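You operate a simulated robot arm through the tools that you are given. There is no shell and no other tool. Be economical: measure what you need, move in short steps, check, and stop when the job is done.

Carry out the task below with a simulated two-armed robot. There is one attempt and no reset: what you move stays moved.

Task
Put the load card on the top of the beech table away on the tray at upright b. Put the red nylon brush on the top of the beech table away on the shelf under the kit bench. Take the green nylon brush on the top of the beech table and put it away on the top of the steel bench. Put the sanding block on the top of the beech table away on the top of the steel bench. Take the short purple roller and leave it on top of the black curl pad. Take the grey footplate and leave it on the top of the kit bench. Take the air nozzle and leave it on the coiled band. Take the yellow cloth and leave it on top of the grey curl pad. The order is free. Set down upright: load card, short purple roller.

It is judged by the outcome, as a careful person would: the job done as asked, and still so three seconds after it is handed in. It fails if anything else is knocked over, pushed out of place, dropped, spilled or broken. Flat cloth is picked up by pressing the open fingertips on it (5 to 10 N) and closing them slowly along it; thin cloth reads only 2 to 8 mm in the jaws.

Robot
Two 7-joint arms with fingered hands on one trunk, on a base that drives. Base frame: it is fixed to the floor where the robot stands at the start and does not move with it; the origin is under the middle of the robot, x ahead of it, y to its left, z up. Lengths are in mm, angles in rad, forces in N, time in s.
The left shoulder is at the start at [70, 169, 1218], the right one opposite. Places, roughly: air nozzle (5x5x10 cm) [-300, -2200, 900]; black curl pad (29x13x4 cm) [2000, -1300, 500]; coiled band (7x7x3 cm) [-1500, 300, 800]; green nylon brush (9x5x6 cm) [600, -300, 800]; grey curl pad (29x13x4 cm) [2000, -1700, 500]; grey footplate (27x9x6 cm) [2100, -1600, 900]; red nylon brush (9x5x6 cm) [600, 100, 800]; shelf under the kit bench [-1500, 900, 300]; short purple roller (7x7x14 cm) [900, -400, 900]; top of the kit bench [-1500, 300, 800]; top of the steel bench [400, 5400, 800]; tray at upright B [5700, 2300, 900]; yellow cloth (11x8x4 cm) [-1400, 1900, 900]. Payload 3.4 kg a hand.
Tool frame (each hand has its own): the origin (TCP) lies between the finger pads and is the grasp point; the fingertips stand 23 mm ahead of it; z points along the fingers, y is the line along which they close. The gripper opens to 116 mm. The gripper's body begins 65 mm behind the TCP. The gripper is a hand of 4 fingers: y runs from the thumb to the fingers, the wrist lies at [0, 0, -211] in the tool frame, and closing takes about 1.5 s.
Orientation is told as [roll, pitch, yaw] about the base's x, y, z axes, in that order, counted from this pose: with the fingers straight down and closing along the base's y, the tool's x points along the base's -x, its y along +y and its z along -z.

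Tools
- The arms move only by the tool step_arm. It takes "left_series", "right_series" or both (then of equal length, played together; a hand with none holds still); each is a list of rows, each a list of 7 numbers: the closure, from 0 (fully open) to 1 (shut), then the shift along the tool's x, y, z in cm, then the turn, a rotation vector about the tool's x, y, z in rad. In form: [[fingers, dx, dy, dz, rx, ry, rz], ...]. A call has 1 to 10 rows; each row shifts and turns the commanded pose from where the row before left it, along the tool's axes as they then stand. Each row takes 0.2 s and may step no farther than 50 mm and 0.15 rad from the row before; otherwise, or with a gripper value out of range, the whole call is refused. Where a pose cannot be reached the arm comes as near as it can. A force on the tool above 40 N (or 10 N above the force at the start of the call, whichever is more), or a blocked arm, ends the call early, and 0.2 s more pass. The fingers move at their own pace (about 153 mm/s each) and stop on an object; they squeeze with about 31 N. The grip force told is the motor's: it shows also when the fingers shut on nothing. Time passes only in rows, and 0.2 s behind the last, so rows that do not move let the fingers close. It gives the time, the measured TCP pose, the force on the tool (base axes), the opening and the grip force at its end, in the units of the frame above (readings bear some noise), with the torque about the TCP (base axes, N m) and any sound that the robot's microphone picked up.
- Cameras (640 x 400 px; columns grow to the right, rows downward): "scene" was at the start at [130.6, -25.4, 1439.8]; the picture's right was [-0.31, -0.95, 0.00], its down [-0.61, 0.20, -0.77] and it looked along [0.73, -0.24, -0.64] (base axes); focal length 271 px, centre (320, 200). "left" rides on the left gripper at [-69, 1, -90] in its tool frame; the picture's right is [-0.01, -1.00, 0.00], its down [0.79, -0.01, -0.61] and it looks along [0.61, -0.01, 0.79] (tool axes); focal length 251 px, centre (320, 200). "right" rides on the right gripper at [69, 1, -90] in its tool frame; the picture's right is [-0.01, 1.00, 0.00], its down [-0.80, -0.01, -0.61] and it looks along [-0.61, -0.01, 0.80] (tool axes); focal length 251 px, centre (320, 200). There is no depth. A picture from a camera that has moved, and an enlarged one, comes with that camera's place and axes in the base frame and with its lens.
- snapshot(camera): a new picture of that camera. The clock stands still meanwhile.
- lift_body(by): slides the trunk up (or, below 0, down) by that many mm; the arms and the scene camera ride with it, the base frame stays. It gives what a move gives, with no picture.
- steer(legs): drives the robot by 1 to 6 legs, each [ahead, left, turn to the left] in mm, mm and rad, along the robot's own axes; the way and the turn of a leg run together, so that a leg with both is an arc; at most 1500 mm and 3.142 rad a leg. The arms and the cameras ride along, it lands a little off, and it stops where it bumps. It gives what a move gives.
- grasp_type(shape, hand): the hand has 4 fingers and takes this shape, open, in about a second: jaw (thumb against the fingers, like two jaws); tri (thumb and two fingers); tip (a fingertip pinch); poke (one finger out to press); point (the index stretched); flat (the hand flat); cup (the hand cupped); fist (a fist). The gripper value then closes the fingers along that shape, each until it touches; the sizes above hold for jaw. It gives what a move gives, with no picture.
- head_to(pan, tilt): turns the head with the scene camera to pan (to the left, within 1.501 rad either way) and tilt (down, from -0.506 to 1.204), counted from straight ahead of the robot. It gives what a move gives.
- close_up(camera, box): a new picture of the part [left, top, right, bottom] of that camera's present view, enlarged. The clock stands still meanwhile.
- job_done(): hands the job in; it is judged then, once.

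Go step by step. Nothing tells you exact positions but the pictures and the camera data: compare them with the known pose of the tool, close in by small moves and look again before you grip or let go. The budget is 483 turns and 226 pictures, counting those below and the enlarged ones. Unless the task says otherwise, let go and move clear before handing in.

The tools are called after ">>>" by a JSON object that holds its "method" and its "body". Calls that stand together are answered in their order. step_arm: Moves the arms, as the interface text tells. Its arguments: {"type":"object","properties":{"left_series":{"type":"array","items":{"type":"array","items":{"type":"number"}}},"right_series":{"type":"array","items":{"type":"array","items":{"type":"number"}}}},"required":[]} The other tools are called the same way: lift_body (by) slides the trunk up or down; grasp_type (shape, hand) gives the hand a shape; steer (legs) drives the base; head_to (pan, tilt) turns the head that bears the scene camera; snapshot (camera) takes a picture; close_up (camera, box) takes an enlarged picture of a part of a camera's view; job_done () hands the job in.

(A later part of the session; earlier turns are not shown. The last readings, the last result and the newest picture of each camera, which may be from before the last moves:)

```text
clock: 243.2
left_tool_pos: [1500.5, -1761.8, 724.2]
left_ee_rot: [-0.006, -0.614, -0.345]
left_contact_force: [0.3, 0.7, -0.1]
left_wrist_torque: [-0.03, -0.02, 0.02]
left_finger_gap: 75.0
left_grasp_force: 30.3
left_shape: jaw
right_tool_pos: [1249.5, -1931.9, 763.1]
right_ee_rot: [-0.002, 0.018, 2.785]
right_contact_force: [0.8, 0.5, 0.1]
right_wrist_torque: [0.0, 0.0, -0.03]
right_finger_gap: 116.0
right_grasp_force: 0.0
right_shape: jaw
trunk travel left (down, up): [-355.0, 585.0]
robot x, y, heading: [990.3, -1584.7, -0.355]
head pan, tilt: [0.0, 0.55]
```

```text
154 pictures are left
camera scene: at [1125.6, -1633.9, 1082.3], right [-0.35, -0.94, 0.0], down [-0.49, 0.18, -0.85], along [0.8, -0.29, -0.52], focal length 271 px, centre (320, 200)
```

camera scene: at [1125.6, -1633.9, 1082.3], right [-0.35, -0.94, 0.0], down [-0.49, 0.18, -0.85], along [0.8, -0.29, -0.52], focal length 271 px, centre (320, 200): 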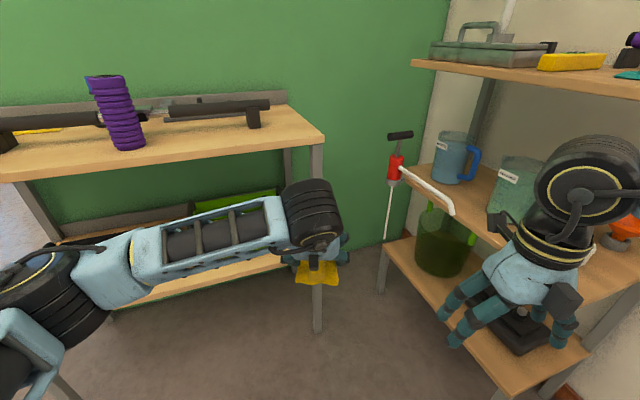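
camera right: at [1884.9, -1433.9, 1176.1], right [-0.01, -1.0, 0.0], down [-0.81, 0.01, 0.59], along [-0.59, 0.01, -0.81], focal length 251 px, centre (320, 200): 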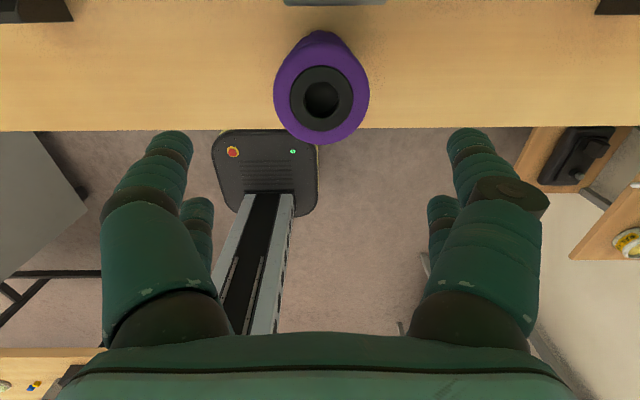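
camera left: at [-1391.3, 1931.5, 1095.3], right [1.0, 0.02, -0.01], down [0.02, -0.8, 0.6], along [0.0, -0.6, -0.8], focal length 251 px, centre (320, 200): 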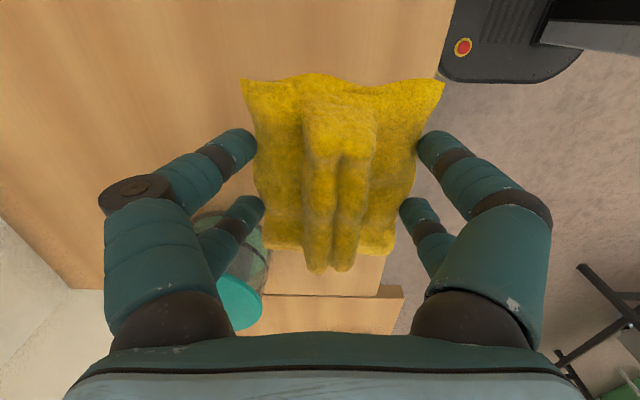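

I'll steepen the left pitch to about 60°, tuck the right hand inward, lower the trunk, and line up with the green crate.

>>> {"method": "step_arm", "body": {"left_series": [[1, 0, 0, 0, 0, -0.145, 0], [1, 0, 0, 0, 0, -0.145, 0], [1, 0, 0, 0, 0, -0.145, 0], [1, 0, 0, 0, 0, 0, 0]], "right_series": [[0, 0, -3.5, 0, 0, 0, 0], [0, 0, -3.5, 0, 0, 0, 0], [0, 0, -3.5, 0, 0, 0, 0], [0, 0, -3.5, 0, 0, 0, 0]]}}

>>> {"method": "lift_body", "body": {"by": -70}}

>>> {"method": "steer", "body": {"legs": [[0, 180, 0], [180, 0, 0]]}}

>>> {"method": "snapshot", "body": {"camera": "scene"}}

>>> {"method": "snapshot", "body": {"camera": "left"}}

```text
clock: 244.2
left_tool_pos: [1500.6, -1762.0, 722.9]
left_ee_rot: [-0.012, -1.052, -0.341]
left_contact_force: [0.3, -0.3, -0.2]
left_wrist_torque: [0.0, 0.01, -0.01]
left_finger_gap: 75.0
left_grasp_force: 31.2
left_shape: jaw
right_tool_pos: [1300.5, -1801.0, 763.3]
right_ee_rot: [-0.001, 0.018, 2.783]
right_contact_force: [-0.2, -0.2, -0.4]
right_wrist_torque: [0.0, 0.01, 0.03]
right_finger_gap: 115.8
right_grasp_force: 0.0
right_shape: jaw
trunk travel left (down, up): [-355.0, 585.0]
robot x, y, heading: [995.0, -1586.2, -0.35]
head pan, tilt: [0.0, 0.55]
```

```text
clock: 245.3
left_tool_pos: [1501.3, -1762.4, 653.5]
left_ee_rot: [-0.011, -1.051, -0.34]
left_contact_force: [-0.8, 0.3, -0.2]
left_wrist_torque: [0.0, -0.03, 0.02]
left_finger_gap: 74.9
left_grasp_force: 30.6
left_shape: jaw
right_tool_pos: [1299.9, -1800.6, 693.0]
right_ee_rot: [-0.002, 0.018, 2.784]
right_contact_force: [-0.9, -0.7, 0.4]
right_wrist_torque: [0.02, 0.0, 0.0]
right_finger_gap: 115.8
right_grasp_force: 0.2
right_shape: jaw
trunk travel left (down, up): [-285.0, 655.0]
robot x, y, heading: [996.7, -1583.9, -0.354]
head pan, tilt: [0.0, 0.55]
```

```text
clock: 247.9
left_tool_pos: [1732.3, -1654.5, 652.2]
left_ee_rot: [-0.011, -1.048, -0.34]
left_contact_force: [-0.7, 0.0, -0.1]
left_wrist_torque: [0.02, 0.0, -0.03]
left_finger_gap: 74.7
left_grasp_force: 31.2
left_shape: jaw
right_tool_pos: [1532.7, -1693.6, 692.2]
right_ee_rot: [-0.001, 0.019, 2.784]
right_contact_force: [0.4, 0.0, -0.5]
right_wrist_torque: [0.0, 0.02, -0.05]
right_finger_gap: 115.7
right_grasp_force: 0.1
right_shape: jaw
trunk travel left (down, up): [-285.0, 655.0]
robot x, y, heading: [1226.1, -1478.7, -0.354]
head pan, tilt: [0.0, 0.55]
```

```text
153 pictures are left
camera scene: at [1357.8, -1526.0, 1012.1], right [-0.35, -0.94, 0.0], down [-0.49, 0.18, -0.85], along [0.8, -0.29, -0.52], focal length 271 px, centre (320, 200)
```

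scene: 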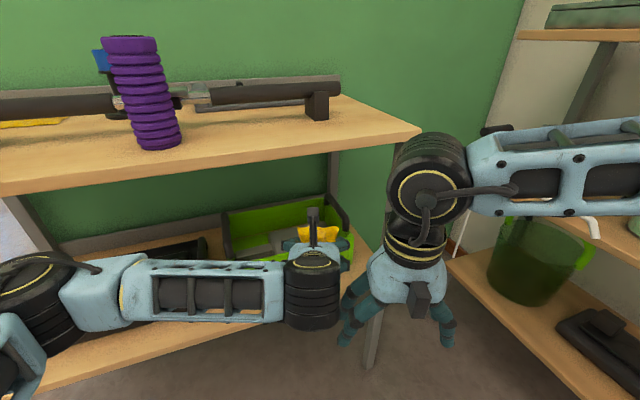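

```text
152 pictures are left
camera left: at [1691.6, -1638.4, 759.5], right [-0.34, -0.94, 0.01], down [-0.87, 0.31, -0.39], along [0.36, -0.14, -0.92], focal length 251 px, centre (320, 200)
```

left: 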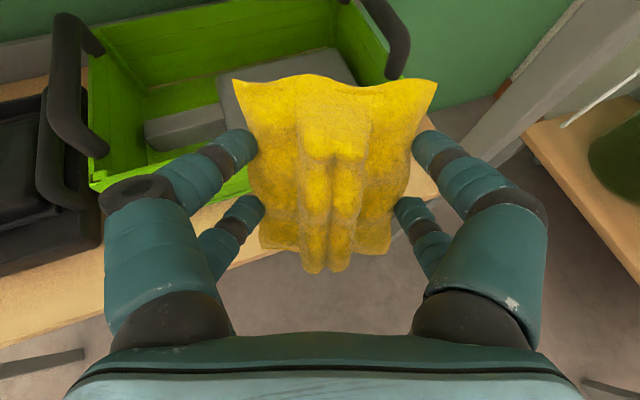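

The left elbow would crowd the rack here. It's better to swap: set the cloth on the rack top for the right hand, and let the left hand take the roller. I'm backing out.

>>> {"method": "steer", "body": {"legs": [[-300, 0, 0], [0, 0, 0.354]]}}

>>> {"method": "lift_body", "body": {"by": 400}}

>>> {"method": "step_arm", "body": {"left_series": [[1, 0, 0, 0, 0, 0.15, 0], [1, 0, 0, 0, 0, 0.15, 0], [1, 0, 0, 0, 0, 0.15, 0], [1, 0, 0, 0, 0, 0.15, 0], [1, 0, 0, 0, 0, 0.15, 0], [1, 0, 0, 0, 0, 0.15, 0], [1, 0, 0, 0, 0, 0.15, 0], [1, 0, 0, 0, 0, 0, 0]], "right_series": [[0, -3, 3, -2, 0, 0, 0], [0, -3, 3, -2, 0, 0, 0], [0, -3, 3, -2, 0, 0, 0], [0, -3, 3, -2, 0, 0, 0], [0, 0, 0, 0, 0, 0, 0], [0, 0, 0, 0, 0, 0, 0], [0, 0, 0, 0, 0, 0, 0], [0, 0, 0, 0, 0, 0, 0]]}}

>>> {"method": "head_to", "body": {"pan": 0, "tilt": 0.7}}

>>> {"method": "snapshot", "body": {"camera": "scene"}}

```text
clock: 251.1
left_tool_pos: [1482.2, -1364.8, 653.6]
left_ee_rot: [-0.01, -1.05, 0.012]
left_contact_force: [-0.1, 0.3, -0.6]
left_wrist_torque: [0.0, -0.01, -0.04]
left_finger_gap: 74.9
left_grasp_force: 31.0
left_shape: jaw
right_tool_pos: [1305.6, -1471.4, 692.9]
right_ee_rot: [-0.004, 0.018, 3.136]
right_contact_force: [0.3, -0.3, -0.5]
right_wrist_torque: [-0.04, 0.02, 0.02]
right_finger_gap: 116.0
right_grasp_force: 0.1
right_shape: jaw
trunk travel left (down, up): [-285.0, 655.0]
robot x, y, heading: [943.2, -1373.8, 0.003]
head pan, tilt: [0.0, 0.55]
```

```text
clock: 254.9
left_tool_pos: [1482.7, -1363.6, 1053.6]
left_ee_rot: [-0.011, -1.049, 0.012]
left_contact_force: [0.9, -0.2, -0.3]
left_wrist_torque: [0.03, 0.01, 0.01]
left_finger_gap: 74.7
left_grasp_force: 31.0
left_shape: jaw
right_tool_pos: [1306.9, -1470.5, 1093.4]
right_ee_rot: [-0.003, 0.018, 3.137]
right_contact_force: [0.0, 0.2, 0.1]
right_wrist_torque: [0.0, 0.0, -0.01]
right_finger_gap: 115.9
right_grasp_force: 0.0
right_shape: jaw
trunk travel left (down, up): [-685.0, 255.0]
robot x, y, heading: [945.4, -1371.7, -0.003]
head pan, tilt: [0.0, 0.55]
```

```text
clock: 256.7
left_tool_pos: [1481.8, -1363.1, 1053.4]
left_ee_rot: [-0.006, 0.001, 0.005]
left_contact_force: [0.5, 0.2, -0.5]
left_wrist_torque: [-0.02, 0.0, 0.01]
left_finger_gap: 74.7
left_grasp_force: 31.2
left_shape: jaw
right_tool_pos: [1183.0, -1590.2, 1171.1]
right_ee_rot: [-0.002, 0.016, 3.137]
right_contact_force: [-0.5, 1.1, -0.1]
right_wrist_torque: [-0.04, -0.01, 0.02]
right_finger_gap: 115.6
right_grasp_force: 0.1
right_shape: jaw
trunk travel left (down, up): [-685.0, 255.0]
robot x, y, heading: [949.5, -1373.4, -0.002]
head pan, tilt: [0.0, 0.55]
```

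```text
clock: 257.4
left_tool_pos: [1481.8, -1365.4, 1053.3]
left_ee_rot: [-0.004, 0.0, 0.001]
left_contact_force: [0.5, 0.2, 0.1]
left_wrist_torque: [-0.01, 0.01, 0.01]
left_finger_gap: 74.7
left_grasp_force: 31.2
left_shape: jaw
right_tool_pos: [1184.0, -1590.9, 1172.3]
right_ee_rot: [-0.001, 0.018, 3.134]
right_contact_force: [0.1, -0.7, 0.2]
right_wrist_torque: [-0.01, 0.0, 0.02]
right_finger_gap: 115.9
right_grasp_force: 0.0
right_shape: jaw
trunk travel left (down, up): [-685.0, 255.0]
robot x, y, heading: [945.2, -1372.5, -0.003]
head pan, tilt: [0.0, 0.7]
```

```text
151 pictures are left
camera scene: at [1080.4, -1373.2, 1399.1], right [0.0, -1.0, 0.0], down [-0.64, 0.0, -0.77], along [0.77, 0.0, -0.64], focal length 271 px, centre (320, 200)
```

scene: 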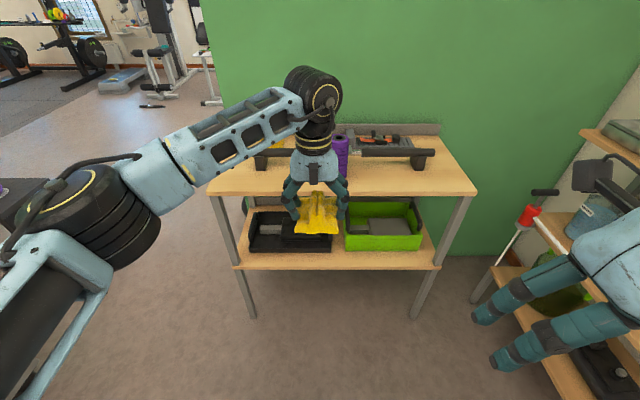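

>>> {"method": "steer", "body": {"legs": [[0, -205, 0], [340, 0, 0]]}}

>>> {"method": "snapshot", "body": {"camera": "left"}}

```text
clock: 260.9
left_tool_pos: [1825.2, -1565.9, 1053.6]
left_ee_rot: [-0.007, 0.0, 0.005]
left_contact_force: [0.0, 0.2, -0.3]
left_wrist_torque: [-0.03, 0.03, 0.0]
left_finger_gap: 75.0
left_grasp_force: 30.5
left_shape: jaw
right_tool_pos: [1528.4, -1793.5, 1172.1]
right_ee_rot: [-0.002, 0.018, 3.138]
right_contact_force: [-0.6, -0.8, -0.1]
right_wrist_torque: [0.02, 0.0, -0.01]
right_finger_gap: 115.8
right_grasp_force: 0.0
right_shape: jaw
trunk travel left (down, up): [-685.0, 255.0]
robot x, y, heading: [1290.2, -1579.5, 0.001]
head pan, tilt: [0.0, 0.7]
```

```text
150 pictures are left
camera left: at [1893.2, -1564.5, 1146.0], right [0.02, -1.0, 0.0], down [-0.8, -0.01, 0.61], along [-0.61, -0.01, -0.8], focal length 251 px, centre (320, 200)
```

left: 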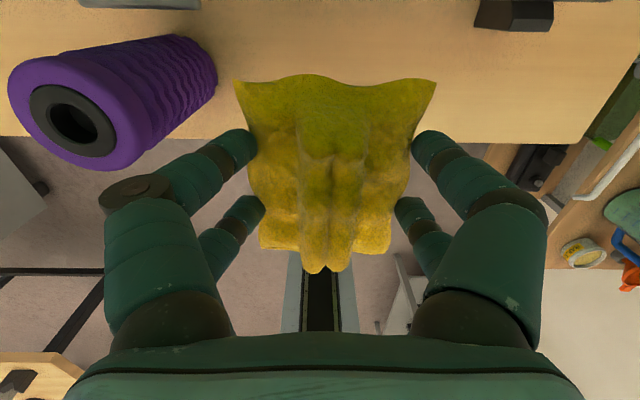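

>>> {"method": "step_arm", "body": {"left_series": [[1, 0, 0, 4, 0, 0, 0], [1, 0, 0, 4, 0, 0, 0], [1, 0, 0, 4, 0, 0, 0], [1, 0, 0, 2.5, 0, 0, 0], [1, 0, 0, 0.5, 0, 0, 0], [1, 0, 0, 0.5, 0, 0, 0], [1, 0, 0, 0.5, 0, 0, 0], [1, 0, 0, 0.5, 0, 0, 0], [1, 0, 0, 0.5, 0, 0, 0], [1, 0, 0, 0.5, 0, 0, 0]]}}

>>> {"method": "snapshot", "body": {"camera": "left"}}

```text
clock: 263.1
left_tool_pos: [1826.3, -1565.5, 884.3]
left_ee_rot: [-0.005, -0.008, 0.008]
left_contact_force: [9.7, 2.7, 38.2]
left_wrist_torque: [1.61, 0.01, -0.42]
left_finger_gap: 74.5
left_grasp_force: 30.7
left_shape: jaw
right_tool_pos: [1525.9, -1794.1, 1173.0]
right_ee_rot: [-0.004, 0.022, 3.14]
right_contact_force: [-0.7, -0.6, -0.5]
right_wrist_torque: [0.04, 0.0, -0.01]
right_finger_gap: 115.8
right_grasp_force: 0.1
right_shape: jaw
trunk travel left (down, up): [-685.0, 255.0]
robot x, y, heading: [1287.3, -1579.4, 0.0]
head pan, tilt: [0.0, 0.7]
```

```text
149 pictures are left
camera left: at [1893.0, -1564.6, 976.1], right [0.02, -1.0, 0.01], down [-0.8, -0.01, 0.6], along [-0.6, -0.01, -0.8], focal length 251 px, centre (320, 200)
```

left: 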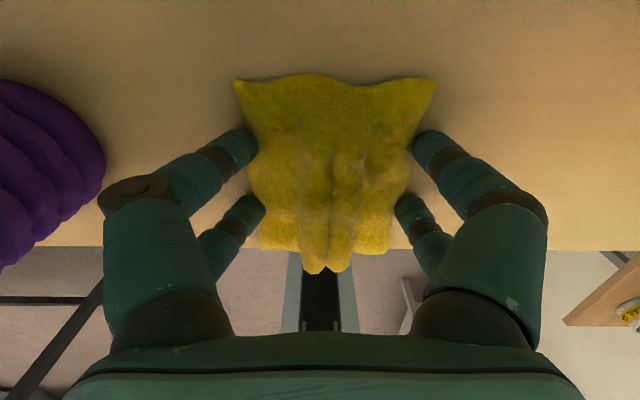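

>>> {"method": "step_arm", "body": {"left_series": [[0.6, 0, 0, -0.2, 0, 0, 0], [0.2, 0, 0, -0.2, 0, 0, 0], [0.2, 0, 0, -0.2, 0, 0, 0], [0.2, 0, 0, 0, 0, 0, 0], [0.2, 0, 0, -1, 0, 0, 0], [0.2, 0, 0, -4, 0, 0, 0], [0.2, 0, 0, -4, 0, 0, 0], [0.2, 0, 0, -4, 0, 0, 0], [0.2, 0, 0, -4, 0, 0, 0]]}}

>>> {"method": "snapshot", "body": {"camera": "left"}}

```text
clock: 265.1
left_tool_pos: [1823.2, -1566.4, 1056.0]
left_ee_rot: [-0.002, 0.001, 0.007]
left_contact_force: [-0.6, -0.5, 0.2]
left_wrist_torque: [-0.02, -0.01, 0.02]
left_finger_gap: 93.0
left_grasp_force: 0.1
left_shape: jaw
right_tool_pos: [1528.6, -1793.7, 1172.6]
right_ee_rot: [-0.001, 0.021, 3.14]
right_contact_force: [-0.7, 0.0, 0.1]
right_wrist_torque: [-0.01, 0.0, 0.0]
right_finger_gap: 116.0
right_grasp_force: 0.0
right_shape: jaw
trunk travel left (down, up): [-685.0, 255.0]
robot x, y, heading: [1287.8, -1578.9, 0.003]
head pan, tilt: [0.0, 0.7]
```

```text
148 pictures are left
camera left: at [1892.0, -1564.9, 1147.2], right [0.02, -1.0, 0.0], down [-0.8, -0.01, 0.61], along [-0.61, -0.01, -0.8], focal length 251 px, centre (320, 200)
```

left: 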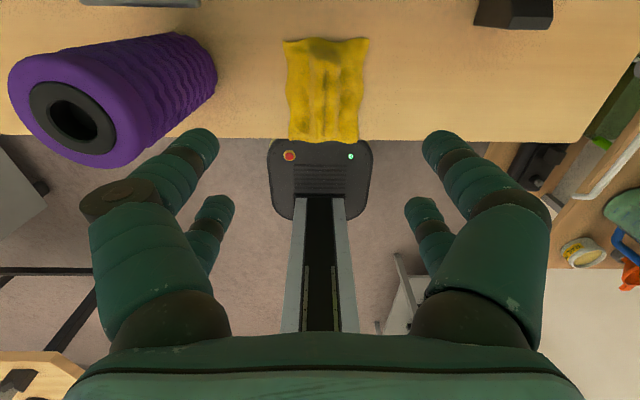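

Now shifting left so the right hand can pick up the cloth.

>>> {"method": "step_arm", "body": {"left_series": [[0.2, 0, 0, -4, 0, 0, 0], [0.2, 3, 0, -3, 0, 0, 0], [0.2, 4, 0, -2, 0, 0, 0], [0.2, 4, 0, 0, 0, 0, 0], [0.2, 4, 0, 0, 0, 0, 0], [0.2, 4, 2, 0, 0, 0, 0], [0.2, 4, 2, 0, 0, 0, 0]]}}

>>> {"method": "steer", "body": {"legs": [[10, 228, 0]]}}

>>> {"method": "step_arm", "body": {"right_series": [[0, 4, 0, 0, 0, 0, 0], [0, 4, 0, 0, 0, 0, 0], [0, 4, 0, 0, 0, 0, 0], [0, 4, 0, 1, 0, 0, 0], [0, 4, 0, 1, 0, 0, 0], [0, 4, 0, 2, 0, 0, 0], [0, 3.5, 0, 3, 0, 0, 0], [0, 0, 0, 0, 0, 0, 0]]}}

>>> {"method": "snapshot", "body": {"camera": "right"}}

>>> {"method": "snapshot", "body": {"camera": "scene"}}

```text
clock: 266.7
left_tool_pos: [1594.4, -1526.0, 1143.5]
left_ee_rot: [-0.004, -0.002, 0.009]
left_contact_force: [0.2, -0.4, -0.2]
left_wrist_torque: [-0.01, 0.01, 0.0]
left_finger_gap: 92.9
left_grasp_force: 0.1
left_shape: jaw
right_tool_pos: [1528.2, -1792.8, 1172.0]
right_ee_rot: [-0.002, 0.02, 3.14]
right_contact_force: [-0.5, -0.8, 0.6]
right_wrist_torque: [-0.03, -0.01, -0.03]
right_finger_gap: 116.0
right_grasp_force: 0.1
right_shape: jaw
trunk travel left (down, up): [-685.0, 255.0]
robot x, y, heading: [1292.1, -1575.5, 0.003]
head pan, tilt: [0.0, 0.7]
```

```text
clock: 268.4
left_tool_pos: [1605.8, -1298.2, 1144.5]
left_ee_rot: [-0.003, 0.0, 0.006]
left_contact_force: [-0.1, -0.1, 1.0]
left_wrist_torque: [0.01, 0.02, 0.06]
left_finger_gap: 92.8
left_grasp_force: 0.1
left_shape: jaw
right_tool_pos: [1538.7, -1564.1, 1171.2]
right_ee_rot: [-0.002, 0.017, 3.14]
right_contact_force: [0.3, 0.9, -0.4]
right_wrist_torque: [0.03, 0.02, 0.02]
right_finger_gap: 116.1
right_grasp_force: 0.0
right_shape: jaw
trunk travel left (down, up): [-685.0, 255.0]
robot x, y, heading: [1298.4, -1349.7, 0.0]
head pan, tilt: [0.0, 0.7]
```

```text
clock: 270.2
left_tool_pos: [1602.9, -1297.0, 1143.2]
left_ee_rot: [-0.006, -0.002, 0.008]
left_contact_force: [-0.9, -0.5, 0.2]
left_wrist_torque: [0.02, 0.0, 0.01]
left_finger_gap: 92.9
left_grasp_force: 0.0
left_shape: jaw
right_tool_pos: [1813.6, -1563.4, 1105.6]
right_ee_rot: [-0.003, 0.02, 3.14]
right_contact_force: [-0.2, 0.1, 0.4]
right_wrist_torque: [-0.01, 0.0, -0.02]
right_finger_gap: 115.8
right_grasp_force: 0.1
right_shape: jaw
trunk travel left (down, up): [-685.0, 255.0]
robot x, y, heading: [1302.8, -1352.3, 0.006]
head pan, tilt: [0.0, 0.7]
```

```text
147 pictures are left
camera right: at [1879.5, -1565.7, 1197.1], right [-0.01, -1.0, 0.0], down [-0.81, 0.01, 0.59], along [-0.59, 0.01, -0.81], focal length 251 px, centre (320, 200)
```

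right: 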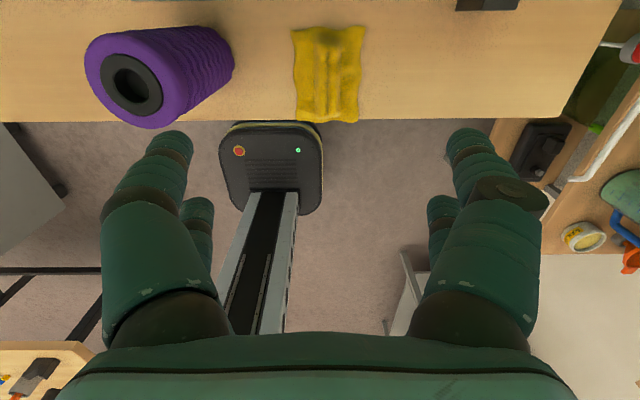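

```text
146 pictures are left
camera scene: at [1432.5, -1346.6, 1399.3], right [0.0, -1.0, 0.0], down [-0.64, 0.0, -0.77], along [0.77, 0.0, -0.64], focal length 271 px, centre (320, 200)
```

scene: 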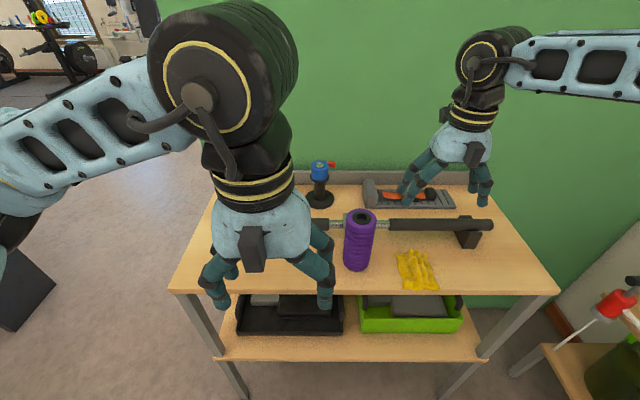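

>>> {"method": "step_arm", "body": {"right_series": [[0.1, 1, 0.8, 4, 0, 0, 0], [0.1, 0, 0, 4.5, 0, 0, 0], [0.1, 0, 0, 4.5, 0, 0, 0], [0.1, 0, 0, 4.5, 0, 0, 0], [0.1, 0, 0, 2.5, 0, 0, 0], [0.1, 0, 0, 1, 0, 0, 0], [0.1, 0, 0, 0, 0, 0, 0]]}}

>>> {"method": "snapshot", "body": {"camera": "right"}}

```text
clock: 271.8
left_tool_pos: [1604.7, -1298.9, 1143.8]
left_ee_rot: [-0.005, 0.0, 0.006]
left_contact_force: [0.0, -0.2, -0.1]
left_wrist_torque: [-0.01, 0.03, 0.02]
left_finger_gap: 92.6
left_grasp_force: 0.1
left_shape: jaw
right_tool_pos: [1828.3, -1571.7, 897.5]
right_ee_rot: [-0.004, 0.019, 3.14]
right_contact_force: [-0.9, -0.3, 0.1]
right_wrist_torque: [-0.02, -0.04, -0.03]
right_finger_gap: 104.4
right_grasp_force: 0.1
right_shape: jaw
trunk travel left (down, up): [-685.0, 255.0]
robot x, y, heading: [1301.3, -1347.0, 0.0]
head pan, tilt: [0.0, 0.7]
```

```text
145 pictures are left
camera right: at [1894.1, -1574.1, 987.4], right [-0.01, -1.0, 0.0], down [-0.81, 0.01, 0.59], along [-0.59, 0.01, -0.81], focal length 251 px, centre (320, 200)
```

right: 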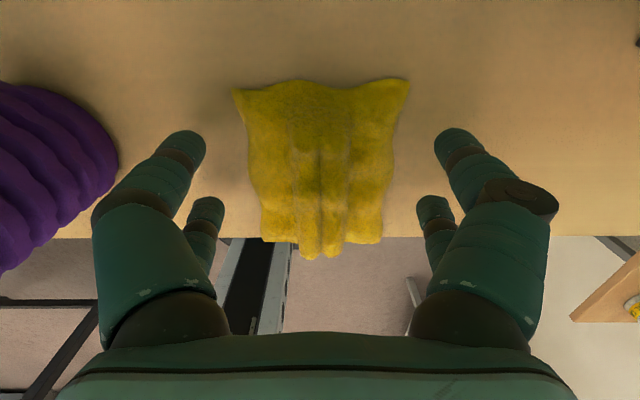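

>>> {"method": "step_arm", "body": {"right_series": [[0.1, 0, 0, 1, 0, 0, 0], [0.25, 0, 0, 0, 0, 0, 0], [0.4, 0, 0, 0, 0, 0, 0], [0.6, 0, 0, 0, 0, 0, 0], [0.8, 0, 0, 0, 0, 0, 0], [1, 0, 0, 0, 0, 0, 0], [1, 0, 0, -1, 0, 0, 0], [1, 0, 0, -3, 0, 0, 0], [1, 0, 0, -4, 0, 0, 0], [1, 0, 0, -4, 0, 0, 0]]}}

>>> {"method": "snapshot", "body": {"camera": "right"}}

```text
clock: 274.0
left_tool_pos: [1605.1, -1297.9, 1145.0]
left_ee_rot: [-0.004, 0.0, 0.006]
left_contact_force: [0.1, 0.7, 0.5]
left_wrist_torque: [0.02, 0.04, -0.02]
left_finger_gap: 92.8
left_grasp_force: 0.1
left_shape: jaw
right_tool_pos: [1821.7, -1575.2, 1010.0]
right_ee_rot: [-0.001, 0.019, 3.14]
right_contact_force: [-0.2, -0.5, 0.3]
right_wrist_torque: [0.0, -0.02, 0.03]
right_finger_gap: 56.5
right_grasp_force: 30.7
right_shape: jaw
right hand out of reach, approached as far as the arm can: row 1
trunk travel left (down, up): [-685.0, 255.0]
robot x, y, heading: [1299.7, -1349.5, -0.002]
head pan, tilt: [0.0, 0.7]
```

```text
144 pictures are left
camera right: at [1887.9, -1576.8, 1100.3], right [-0.01, -1.0, 0.0], down [-0.81, 0.01, 0.59], along [-0.59, 0.01, -0.81], focal length 251 px, centre (320, 200)
```

right: 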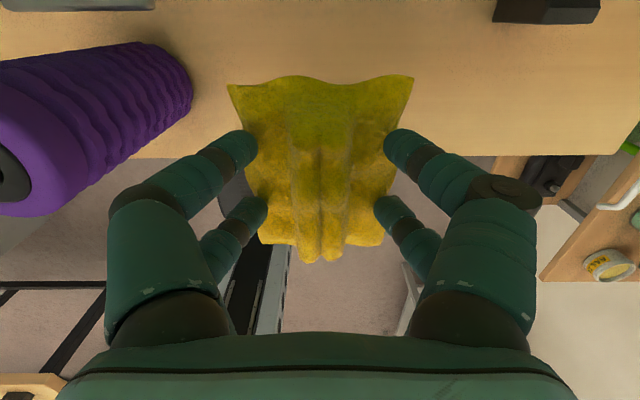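

The right hand has the cloth. I'm backing off, retracting the left hand, pitching the right hand forward 60°, and lowering the trunk.

>>> {"method": "steer", "body": {"legs": [[-320, 0, 0], [0, -112, 0]]}}

>>> {"method": "step_arm", "body": {"right_series": [[1, 0, 0, 0, 0, 0.15, 0], [1, 0, 0, 0, 0, 0.15, 0], [1, 0, 0, 0, 0, 0.15, 0], [1, 0, 0, 0, 0, 0.15, 0], [1, 0, 0, 0, 0, 0.15, 0], [1, 0, 0, 0, 0, 0.15, 0], [1, 0, 0, 0, 0, 0.13, 0], [1, 0, 0, 0, 0, 0, 0]], "left_series": [[0.2, 2, 2, 0, 0, 0, 0], [0.2, 2, 2, 0, 0, 0, 0], [0.2, 2, 2, 0, 0, 0, 0], [0.2, 2, 2, 0, 0, 0, 0], [0.2, 2, 2, 0, 0, 0, 0], [0.2, 0, 0, 0, 0, 0, 0], [0.2, 0, 0, 0, 0, 0, 0], [0.2, 0, 0, 0, 0, 0, 0]]}}

>>> {"method": "lift_body", "body": {"by": -350}}

>>> {"method": "head_to", "body": {"pan": 0, "tilt": 0.5}}

>>> {"method": "snapshot", "body": {"camera": "scene"}}

>>> {"method": "snapshot", "body": {"camera": "right"}}

```text
clock: 276.9
left_tool_pos: [1282.3, -1410.1, 1143.5]
left_ee_rot: [-0.005, -0.001, 0.011]
left_contact_force: [-0.1, 0.3, -0.4]
left_wrist_torque: [0.02, -0.03, -0.01]
left_finger_gap: 92.7
left_grasp_force: 0.1
left_shape: jaw
right_tool_pos: [1499.1, -1686.1, 1010.2]
right_ee_rot: [-0.001, 0.019, -3.14]
right_contact_force: [-1.0, 0.1, -0.8]
right_wrist_torque: [-0.01, -0.04, 0.01]
right_finger_gap: 56.3
right_grasp_force: 30.7
right_shape: jaw
trunk travel left (down, up): [-685.0, 255.0]
robot x, y, heading: [975.4, -1461.8, 0.007]
head pan, tilt: [0.0, 0.7]
```

```text
clock: 278.8
left_tool_pos: [1181.7, -1311.7, 1143.1]
left_ee_rot: [-0.004, 0.001, 0.01]
left_contact_force: [0.2, 1.0, 0.5]
left_wrist_torque: [0.02, -0.01, 0.02]
left_finger_gap: 92.9
left_grasp_force: 0.0
left_shape: jaw
right_tool_pos: [1499.4, -1687.6, 1009.7]
right_ee_rot: [-0.007, 1.048, 3.138]
right_contact_force: [0.9, 0.1, 0.1]
right_wrist_torque: [0.01, 0.06, -0.01]
right_finger_gap: 33.6
right_grasp_force: 31.0
right_shape: jaw
trunk travel left (down, up): [-685.0, 255.0]
robot x, y, heading: [974.7, -1459.8, 0.01]
head pan, tilt: [0.0, 0.7]
```

```text
clock: 282.2
left_tool_pos: [1180.2, -1310.4, 793.6]
left_ee_rot: [-0.005, 0.0, 0.009]
left_contact_force: [0.1, 0.1, 0.2]
left_wrist_torque: [-0.03, 0.0, -0.01]
left_finger_gap: 92.8
left_grasp_force: 0.1
left_shape: jaw
right_tool_pos: [1500.9, -1687.7, 659.3]
right_ee_rot: [-0.005, 1.048, 3.139]
right_contact_force: [0.2, -0.3, -0.3]
right_wrist_torque: [0.02, -0.01, 0.03]
right_finger_gap: 33.3
right_grasp_force: 31.0
right_shape: jaw
trunk travel left (down, up): [-335.0, 605.0]
robot x, y, heading: [977.6, -1461.7, 0.005]
head pan, tilt: [0.0, 0.7]
```

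```text
clock: 282.9
left_tool_pos: [1181.2, -1311.2, 793.2]
left_ee_rot: [-0.007, 0.0, 0.01]
left_contact_force: [-0.2, 0.3, 0.2]
left_wrist_torque: [0.0, -0.02, -0.02]
left_finger_gap: 92.7
left_grasp_force: 0.0
left_shape: jaw
right_tool_pos: [1499.7, -1686.3, 658.8]
right_ee_rot: [-0.005, 1.046, 3.14]
right_contact_force: [0.6, 0.7, -0.6]
right_wrist_torque: [0.0, 0.01, -0.02]
right_finger_gap: 33.4
right_grasp_force: 31.3
right_shape: jaw
trunk travel left (down, up): [-335.0, 605.0]
robot x, y, heading: [977.3, -1463.7, 0.006]
head pan, tilt: [0.0, 0.499]
```

```text
143 pictures are left
camera scene: at [1118.0, -1460.1, 1066.8], right [0.01, -1.0, 0.0], down [-0.48, 0.0, -0.88], along [0.88, 0.01, -0.48], focal length 271 px, centre (320, 200)
```

scene: 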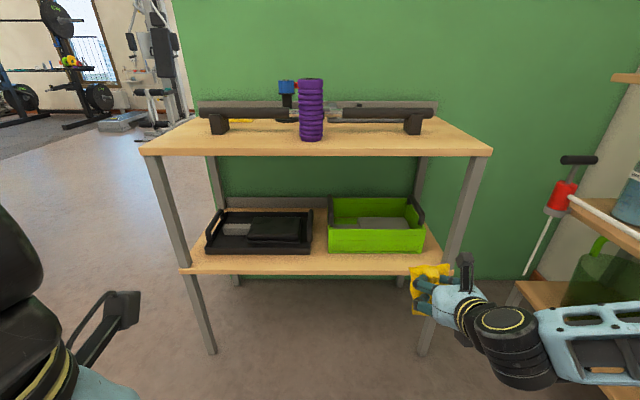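

```text
142 pictures are left
camera right: at [1456.6, -1688.7, 763.3], right [0.0, -1.0, -0.01], down [-0.92, 0.01, -0.39], along [0.39, 0.01, -0.92], focal length 251 px, centre (320, 200)
```

right: 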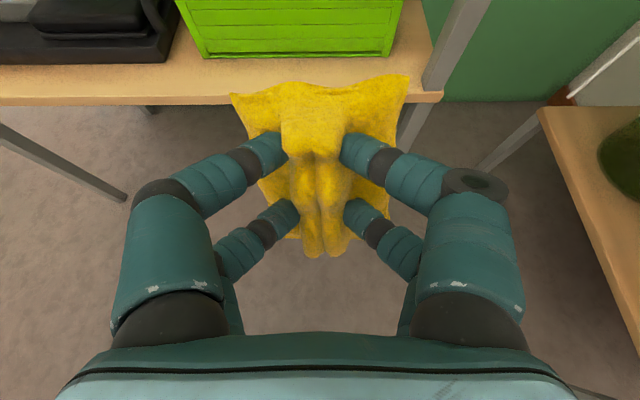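

Clear view: crate wall top z≈574, grey pad centred near y=-1690. I'm raising slightly and driving the cloth in over the wall.

>>> {"method": "lift_body", "body": {"by": 22}}

>>> {"method": "steer", "body": {"legs": [[280, 0, -0.006]]}}

>>> {"method": "snapshot", "body": {"camera": "right"}}

>>> {"method": "snapshot", "body": {"camera": "scene"}}

```text
clock: 283.6
left_tool_pos: [1181.3, -1310.7, 814.8]
left_ee_rot: [-0.005, -0.001, 0.011]
left_contact_force: [-0.6, -0.3, 0.4]
left_wrist_torque: [0.0, 0.04, -0.02]
left_finger_gap: 92.9
left_grasp_force: 0.1
left_shape: jaw
right_tool_pos: [1500.6, -1686.1, 682.2]
right_ee_rot: [-0.005, 1.048, 3.14]
right_contact_force: [-0.4, -0.8, -0.4]
right_wrist_torque: [-0.01, -0.01, -0.02]
right_finger_gap: 33.6
right_grasp_force: 31.2
right_shape: jaw
trunk travel left (down, up): [-357.0, 583.0]
robot x, y, heading: [975.7, -1460.1, 0.009]
head pan, tilt: [0.0, 0.499]
```

```text
clock: 285.5
left_tool_pos: [1460.5, -1310.4, 815.1]
left_ee_rot: [-0.005, 0.001, 0.007]
left_contact_force: [-0.7, 0.6, -0.1]
left_wrist_torque: [0.0, 0.02, -0.02]
left_finger_gap: 92.8
left_grasp_force: 0.1
left_shape: jaw
right_tool_pos: [1779.0, -1687.0, 681.1]
right_ee_rot: [-0.004, 1.048, 3.136]
right_contact_force: [0.4, -0.4, -0.8]
right_wrist_torque: [-0.02, 0.0, 0.03]
right_finger_gap: 33.4
right_grasp_force: 30.8
right_shape: jaw
trunk travel left (down, up): [-357.0, 583.0]
robot x, y, heading: [1253.7, -1462.9, 0.005]
head pan, tilt: [0.0, 0.499]
```

```text
141 pictures are left
camera right: at [1734.8, -1689.3, 785.0], right [-0.01, -1.0, -0.01], down [-0.92, 0.01, -0.38], along [0.38, 0.01, -0.92], focal length 251 px, centre (320, 200)
```

right: 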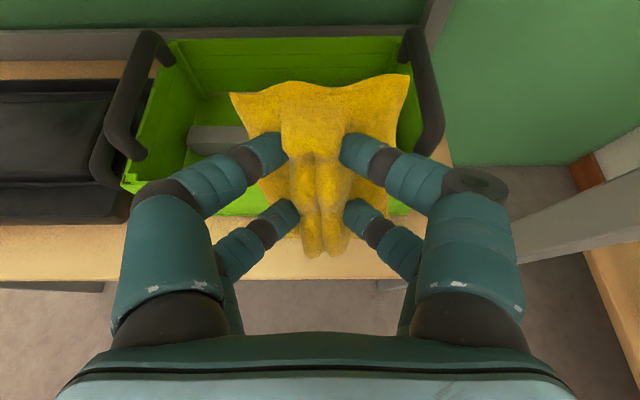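

```text
140 pictures are left
camera scene: at [1397.3, -1459.4, 1088.7], right [0.0, -1.0, 0.0], down [-0.48, 0.0, -0.88], along [0.88, 0.0, -0.48], focal length 271 px, centre (320, 200)
```

scene: 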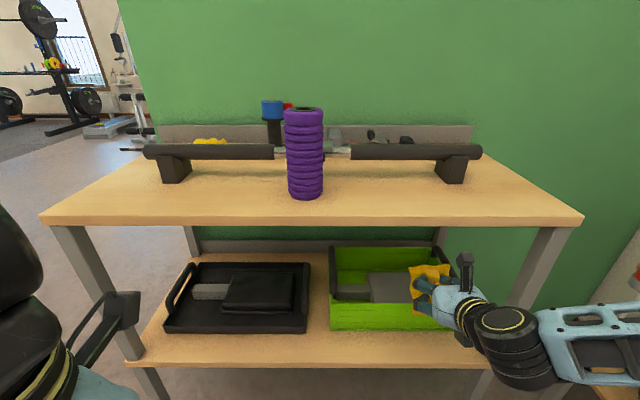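

>>> {"method": "steer", "body": {"legs": [[125, 0, 0]]}}

>>> {"method": "snapshot", "body": {"camera": "right"}}

>>> {"method": "snapshot", "body": {"camera": "scene"}}

```text
clock: 286.8
left_tool_pos: [1584.3, -1309.8, 816.2]
left_ee_rot: [-0.005, -0.002, 0.007]
left_contact_force: [0.1, 0.1, 0.0]
left_wrist_torque: [-0.01, -0.02, 0.01]
left_finger_gap: 92.6
left_grasp_force: 0.0
left_shape: jaw
right_tool_pos: [1903.0, -1685.7, 681.4]
right_ee_rot: [-0.005, 1.047, 3.137]
right_contact_force: [0.7, 0.6, -0.8]
right_wrist_torque: [-0.02, 0.01, 0.04]
right_finger_gap: 33.5
right_grasp_force: 31.1
right_shape: jaw
trunk travel left (down, up): [-357.0, 583.0]
robot x, y, heading: [1380.3, -1458.4, 0.005]
head pan, tilt: [0.0, 0.499]
```

```text
139 pictures are left
camera right: at [1859.6, -1688.4, 784.8], right [-0.01, -1.0, -0.01], down [-0.92, 0.01, -0.38], along [0.38, 0.01, -0.92], focal length 251 px, centre (320, 200)
```

right: 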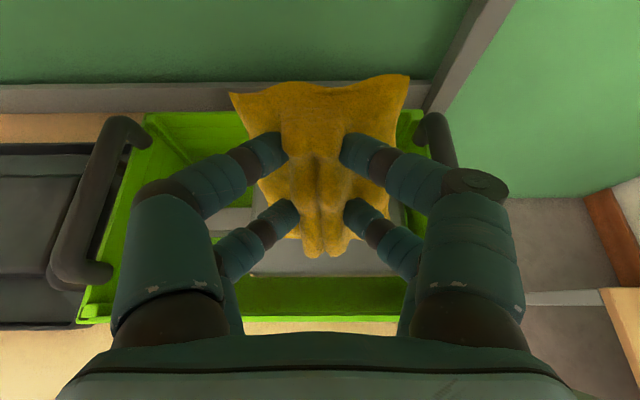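

```text
138 pictures are left
camera scene: at [1522.0, -1458.8, 1088.6], right [0.0, -1.0, 0.0], down [-0.48, 0.0, -0.88], along [0.88, 0.0, -0.48], focal length 271 px, centre (320, 200)
```

scene: 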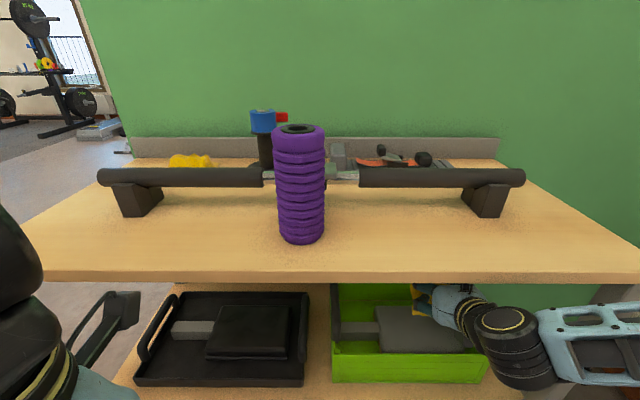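

>>> {"method": "step_arm", "body": {"right_series": [[1, -1.74, 0, 1, 0, 0, 0], [1, -1.74, 0, 1, 0, 0, 0], [1, -0.87, 0, 0.5, 0, 0, 0], [1, -0.87, 0, 0.5, 0, 0, 0], [1, -0.6, 0, 0.35, 0, 0, 0], [1, -0.6, 0, 0.35, 0, 0, 0]]}}

>>> {"method": "snapshot", "body": {"camera": "right"}}

```text
clock: 288.2
left_tool_pos: [1583.3, -1309.6, 814.0]
left_ee_rot: [-0.006, -0.001, 0.007]
left_contact_force: [-0.2, 1.2, 0.7]
left_wrist_torque: [0.0, -0.03, -0.01]
left_finger_gap: 92.7
left_grasp_force: 0.2
left_shape: jaw
right_tool_pos: [1903.6, -1685.5, 662.9]
right_ee_rot: [-0.001, 1.04, 3.138]
right_contact_force: [0.2, 0.4, 0.0]
right_wrist_torque: [0.0, 0.0, 0.02]
right_finger_gap: 33.6
right_grasp_force: 31.2
right_shape: jaw
right hand out of reach, approached as far as the arm can: row 1, 2, 3, 4, 6
trunk travel left (down, up): [-357.0, 583.0]
robot x, y, heading: [1379.6, -1459.5, 0.005]
head pan, tilt: [0.0, 0.499]
```

```text
137 pictures are left
camera right: at [1861.6, -1687.0, 767.4], right [-0.01, -1.0, -0.01], down [-0.93, 0.01, -0.38], along [0.38, 0.0, -0.93], focal length 251 px, centre (320, 200)
```

right: 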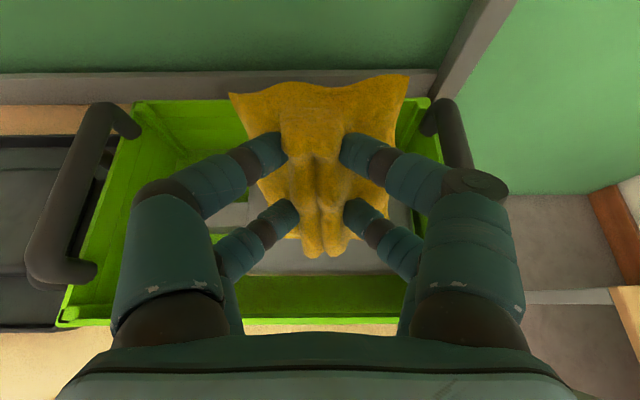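

>>> {"method": "lift_body", "body": {"by": -45}}

>>> {"method": "snapshot", "body": {"camera": "right"}}

```text
clock: 289.1
left_tool_pos: [1583.5, -1308.6, 770.0]
left_ee_rot: [-0.006, 0.001, 0.006]
left_contact_force: [-0.9, -0.5, 0.4]
left_wrist_torque: [-0.01, -0.03, -0.01]
left_finger_gap: 92.5
left_grasp_force: 0.0
left_shape: jaw
right_tool_pos: [1904.1, -1684.6, 618.1]
right_ee_rot: [-0.005, 1.04, 3.137]
right_contact_force: [0.3, 0.0, -0.1]
right_wrist_torque: [0.0, 0.01, -0.01]
right_finger_gap: 33.5
right_grasp_force: 31.5
right_shape: jaw
trunk travel left (down, up): [-312.0, 628.0]
robot x, y, heading: [1383.3, -1461.2, 0.005]
head pan, tilt: [0.0, 0.499]
```

```text
136 pictures are left
camera right: at [1861.3, -1687.3, 722.3], right [-0.01, -1.0, -0.01], down [-0.93, 0.01, -0.38], along [0.38, 0.01, -0.93], focal length 251 px, centre (320, 200)
```

right: 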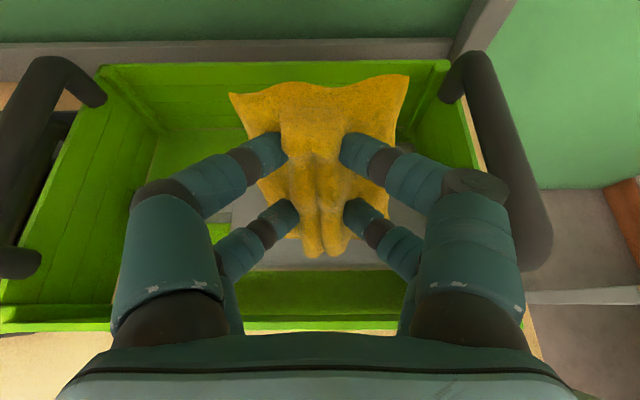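

>>> {"method": "lift_body", "body": {"by": -18}}

>>> {"method": "lift_body", "body": {"by": -8}}

>>> {"method": "snapshot", "body": {"camera": "right"}}

>>> {"method": "close_up", "body": {"camera": "scene", "box": [300, 260, 620, 400]}}

```text
clock: 289.7
left_tool_pos: [1584.7, -1310.3, 752.2]
left_ee_rot: [-0.006, 0.0, 0.006]
left_contact_force: [0.3, 0.3, -0.1]
left_wrist_torque: [0.0, -0.03, 0.01]
left_finger_gap: 92.7
left_grasp_force: 0.1
left_shape: jaw
right_tool_pos: [1905.3, -1686.1, 600.6]
right_ee_rot: [-0.005, 1.04, 3.137]
right_contact_force: [-0.3, 0.3, -1.0]
right_wrist_torque: [0.0, 0.0, 0.01]
right_finger_gap: 33.5
right_grasp_force: 31.1
right_shape: jaw
trunk travel left (down, up): [-294.0, 646.0]
robot x, y, heading: [1377.9, -1462.3, -0.001]
head pan, tilt: [0.0, 0.499]
```

```text
clock: 290.3
left_tool_pos: [1583.5, -1309.8, 743.7]
left_ee_rot: [-0.005, -0.001, 0.006]
left_contact_force: [0.3, -0.1, -0.3]
left_wrist_torque: [-0.01, 0.04, 0.01]
left_finger_gap: 92.7
left_grasp_force: 0.0
left_shape: jaw
right_tool_pos: [1903.9, -1685.3, 592.1]
right_ee_rot: [-0.004, 1.04, 3.137]
right_contact_force: [-0.3, 0.1, -0.2]
right_wrist_torque: [-0.02, 0.01, -0.01]
right_finger_gap: 33.7
right_grasp_force: 31.0
right_shape: jaw
trunk travel left (down, up): [-286.0, 654.0]
robot x, y, heading: [1381.2, -1463.0, -0.004]
head pan, tilt: [0.0, 0.499]
```

```text
135 pictures are left
camera right: at [1861.4, -1687.3, 696.3], right [-0.01, -1.0, -0.01], down [-0.93, 0.01, -0.38], along [0.38, 0.01, -0.93], focal length 251 px, centre (320, 200)
```

right: 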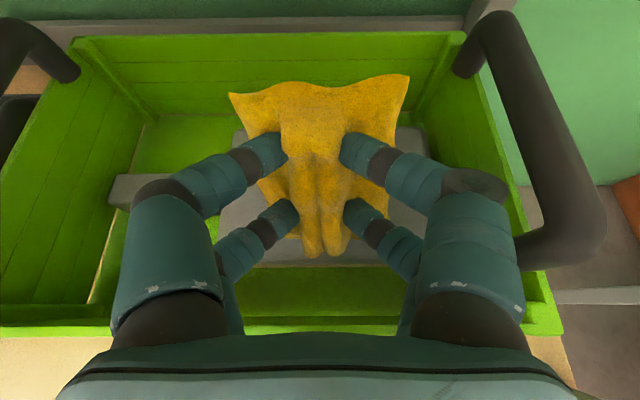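

```text
2.00 times, centred on (460, 330) of scene
camera zoom: at [1520.7, -1458.8, 1017.8], right [0.0, -1.0, 0.0], down [-0.48, 0.0, -0.88], along [0.88, 0.0, -0.48], focal length 542 px, centre (40, -60)
```

zoom: 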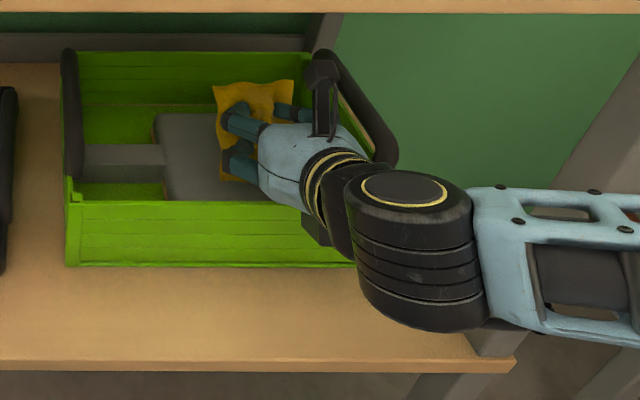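

>>> {"method": "lift_body", "body": {"by": -10}}

>>> {"method": "lift_body", "body": {"by": -8}}

>>> {"method": "close_up", "body": {"camera": "scene", "box": [300, 260, 620, 400]}}

```text
clock: 290.9
left_tool_pos: [1585.3, -1310.7, 733.8]
left_ee_rot: [-0.006, -0.001, 0.006]
left_contact_force: [0.0, -0.3, -0.2]
left_wrist_torque: [-0.03, 0.0, 0.0]
left_finger_gap: 92.6
left_grasp_force: 0.1
left_shape: jaw
right_tool_pos: [1905.1, -1684.9, 583.5]
right_ee_rot: [-0.004, 1.04, 3.136]
right_contact_force: [0.3, -0.1, 0.7]
right_wrist_torque: [-0.03, 0.04, -0.05]
right_finger_gap: 33.4
right_grasp_force: 31.1
right_shape: jaw
trunk travel left (down, up): [-276.0, 664.0]
robot x, y, heading: [1383.3, -1460.5, 0.003]
head pan, tilt: [0.0, 0.499]
```

```text
clock: 291.4
left_tool_pos: [1584.2, -1309.9, 727.4]
left_ee_rot: [-0.006, -0.005, 0.008]
left_contact_force: [-0.3, 0.3, -0.6]
left_wrist_torque: [0.01, 0.02, -0.01]
left_finger_gap: 92.5
left_grasp_force: 0.1
left_shape: jaw
right_tool_pos: [1905.4, -1686.1, 578.4]
right_ee_rot: [-0.002, 1.048, 3.135]
right_contact_force: [3.1, -9.6, 25.6]
right_wrist_torque: [0.25, -0.33, -0.16]
right_finger_gap: 32.3
right_grasp_force: 31.1
right_shape: jaw
trunk travel left (down, up): [-268.0, 672.0]
robot x, y, heading: [1382.8, -1460.3, 0.001]
head pan, tilt: [0.0, 0.499]
```

```text
2.00 times, centred on (460, 330) of scene
camera zoom: at [1518.2, -1458.8, 1000.6], right [0.0, -1.0, 0.0], down [-0.48, 0.0, -0.88], along [0.88, 0.0, -0.48], focal length 542 px, centre (40, -60)
```

zoom: 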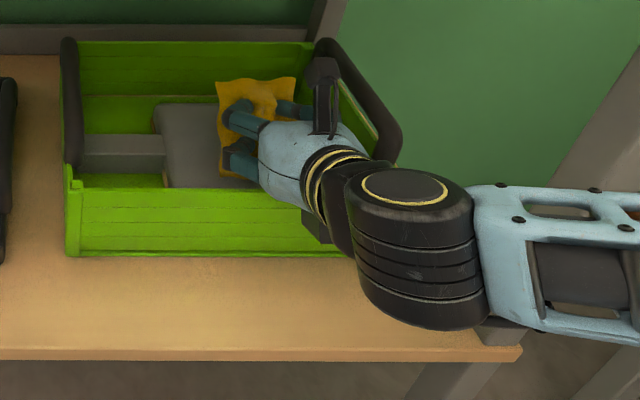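

The cloth touches the pad. I'm releasing and withdrawing along the fingers' axis.

>>> {"method": "step_arm", "body": {"right_series": [[0.85, 0, 0, 0, 0, 0, 0], [0.7, 0, 0, 0, 0, 0, 0], [0.5, 0, 0, 0, 0, 0, 0], [0.3, 0, 0, 0, 0, 0, 0], [0.3, 0, 0, 0, 0, 0, 0], [0.3, 0, 0, -1, 0, 0, 0], [0.3, 0, 0, -2, 0, 0, 0], [0.3, 0, 0, -2, 0, 0, 0]]}}

>>> {"method": "snapshot", "body": {"camera": "right"}}

>>> {"method": "close_up", "body": {"camera": "scene", "box": [300, 260, 620, 400]}}

```text
clock: 293.2
left_tool_pos: [1584.5, -1309.6, 725.1]
left_ee_rot: [-0.006, 0.0, 0.007]
left_contact_force: [0.1, 0.1, 0.3]
left_wrist_torque: [-0.01, -0.02, 0.01]
left_finger_gap: 92.8
left_grasp_force: 0.0
left_shape: jaw
right_tool_pos: [1861.2, -1686.0, 599.6]
right_ee_rot: [-0.005, 1.039, 3.138]
right_contact_force: [0.5, 0.3, 0.2]
right_wrist_torque: [-0.02, -0.02, -0.02]
right_finger_gap: 81.1
right_grasp_force: 0.1
right_shape: jaw
trunk travel left (down, up): [-268.0, 672.0]
robot x, y, heading: [1378.1, -1460.3, 0.001]
head pan, tilt: [0.0, 0.499]
```

```text
132 pictures are left
camera right: at [1818.3, -1687.5, 703.6], right [-0.01, -1.0, -0.01], down [-0.93, 0.01, -0.38], along [0.38, 0.01, -0.93], focal length 251 px, centre (320, 200)
```

right: 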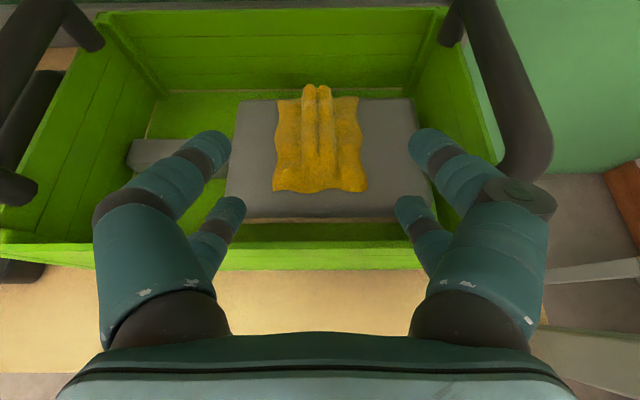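

```text
2.00 times, centred on (460, 330) of scene
camera zoom: at [1520.6, -1458.8, 999.8], right [0.0, -1.0, 0.0], down [-0.48, 0.0, -0.88], along [0.88, 0.0, -0.48], focal length 542 px, centre (40, -60)
```

zoom: 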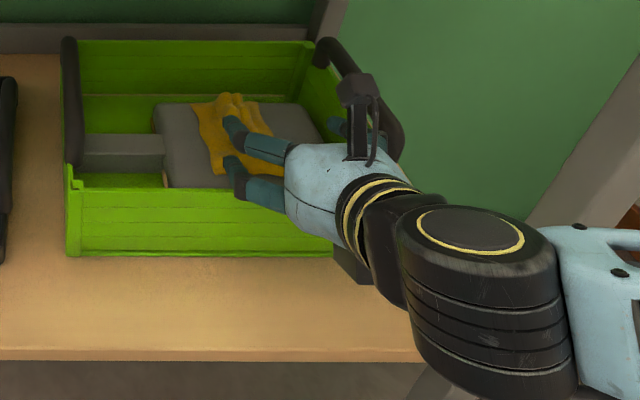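

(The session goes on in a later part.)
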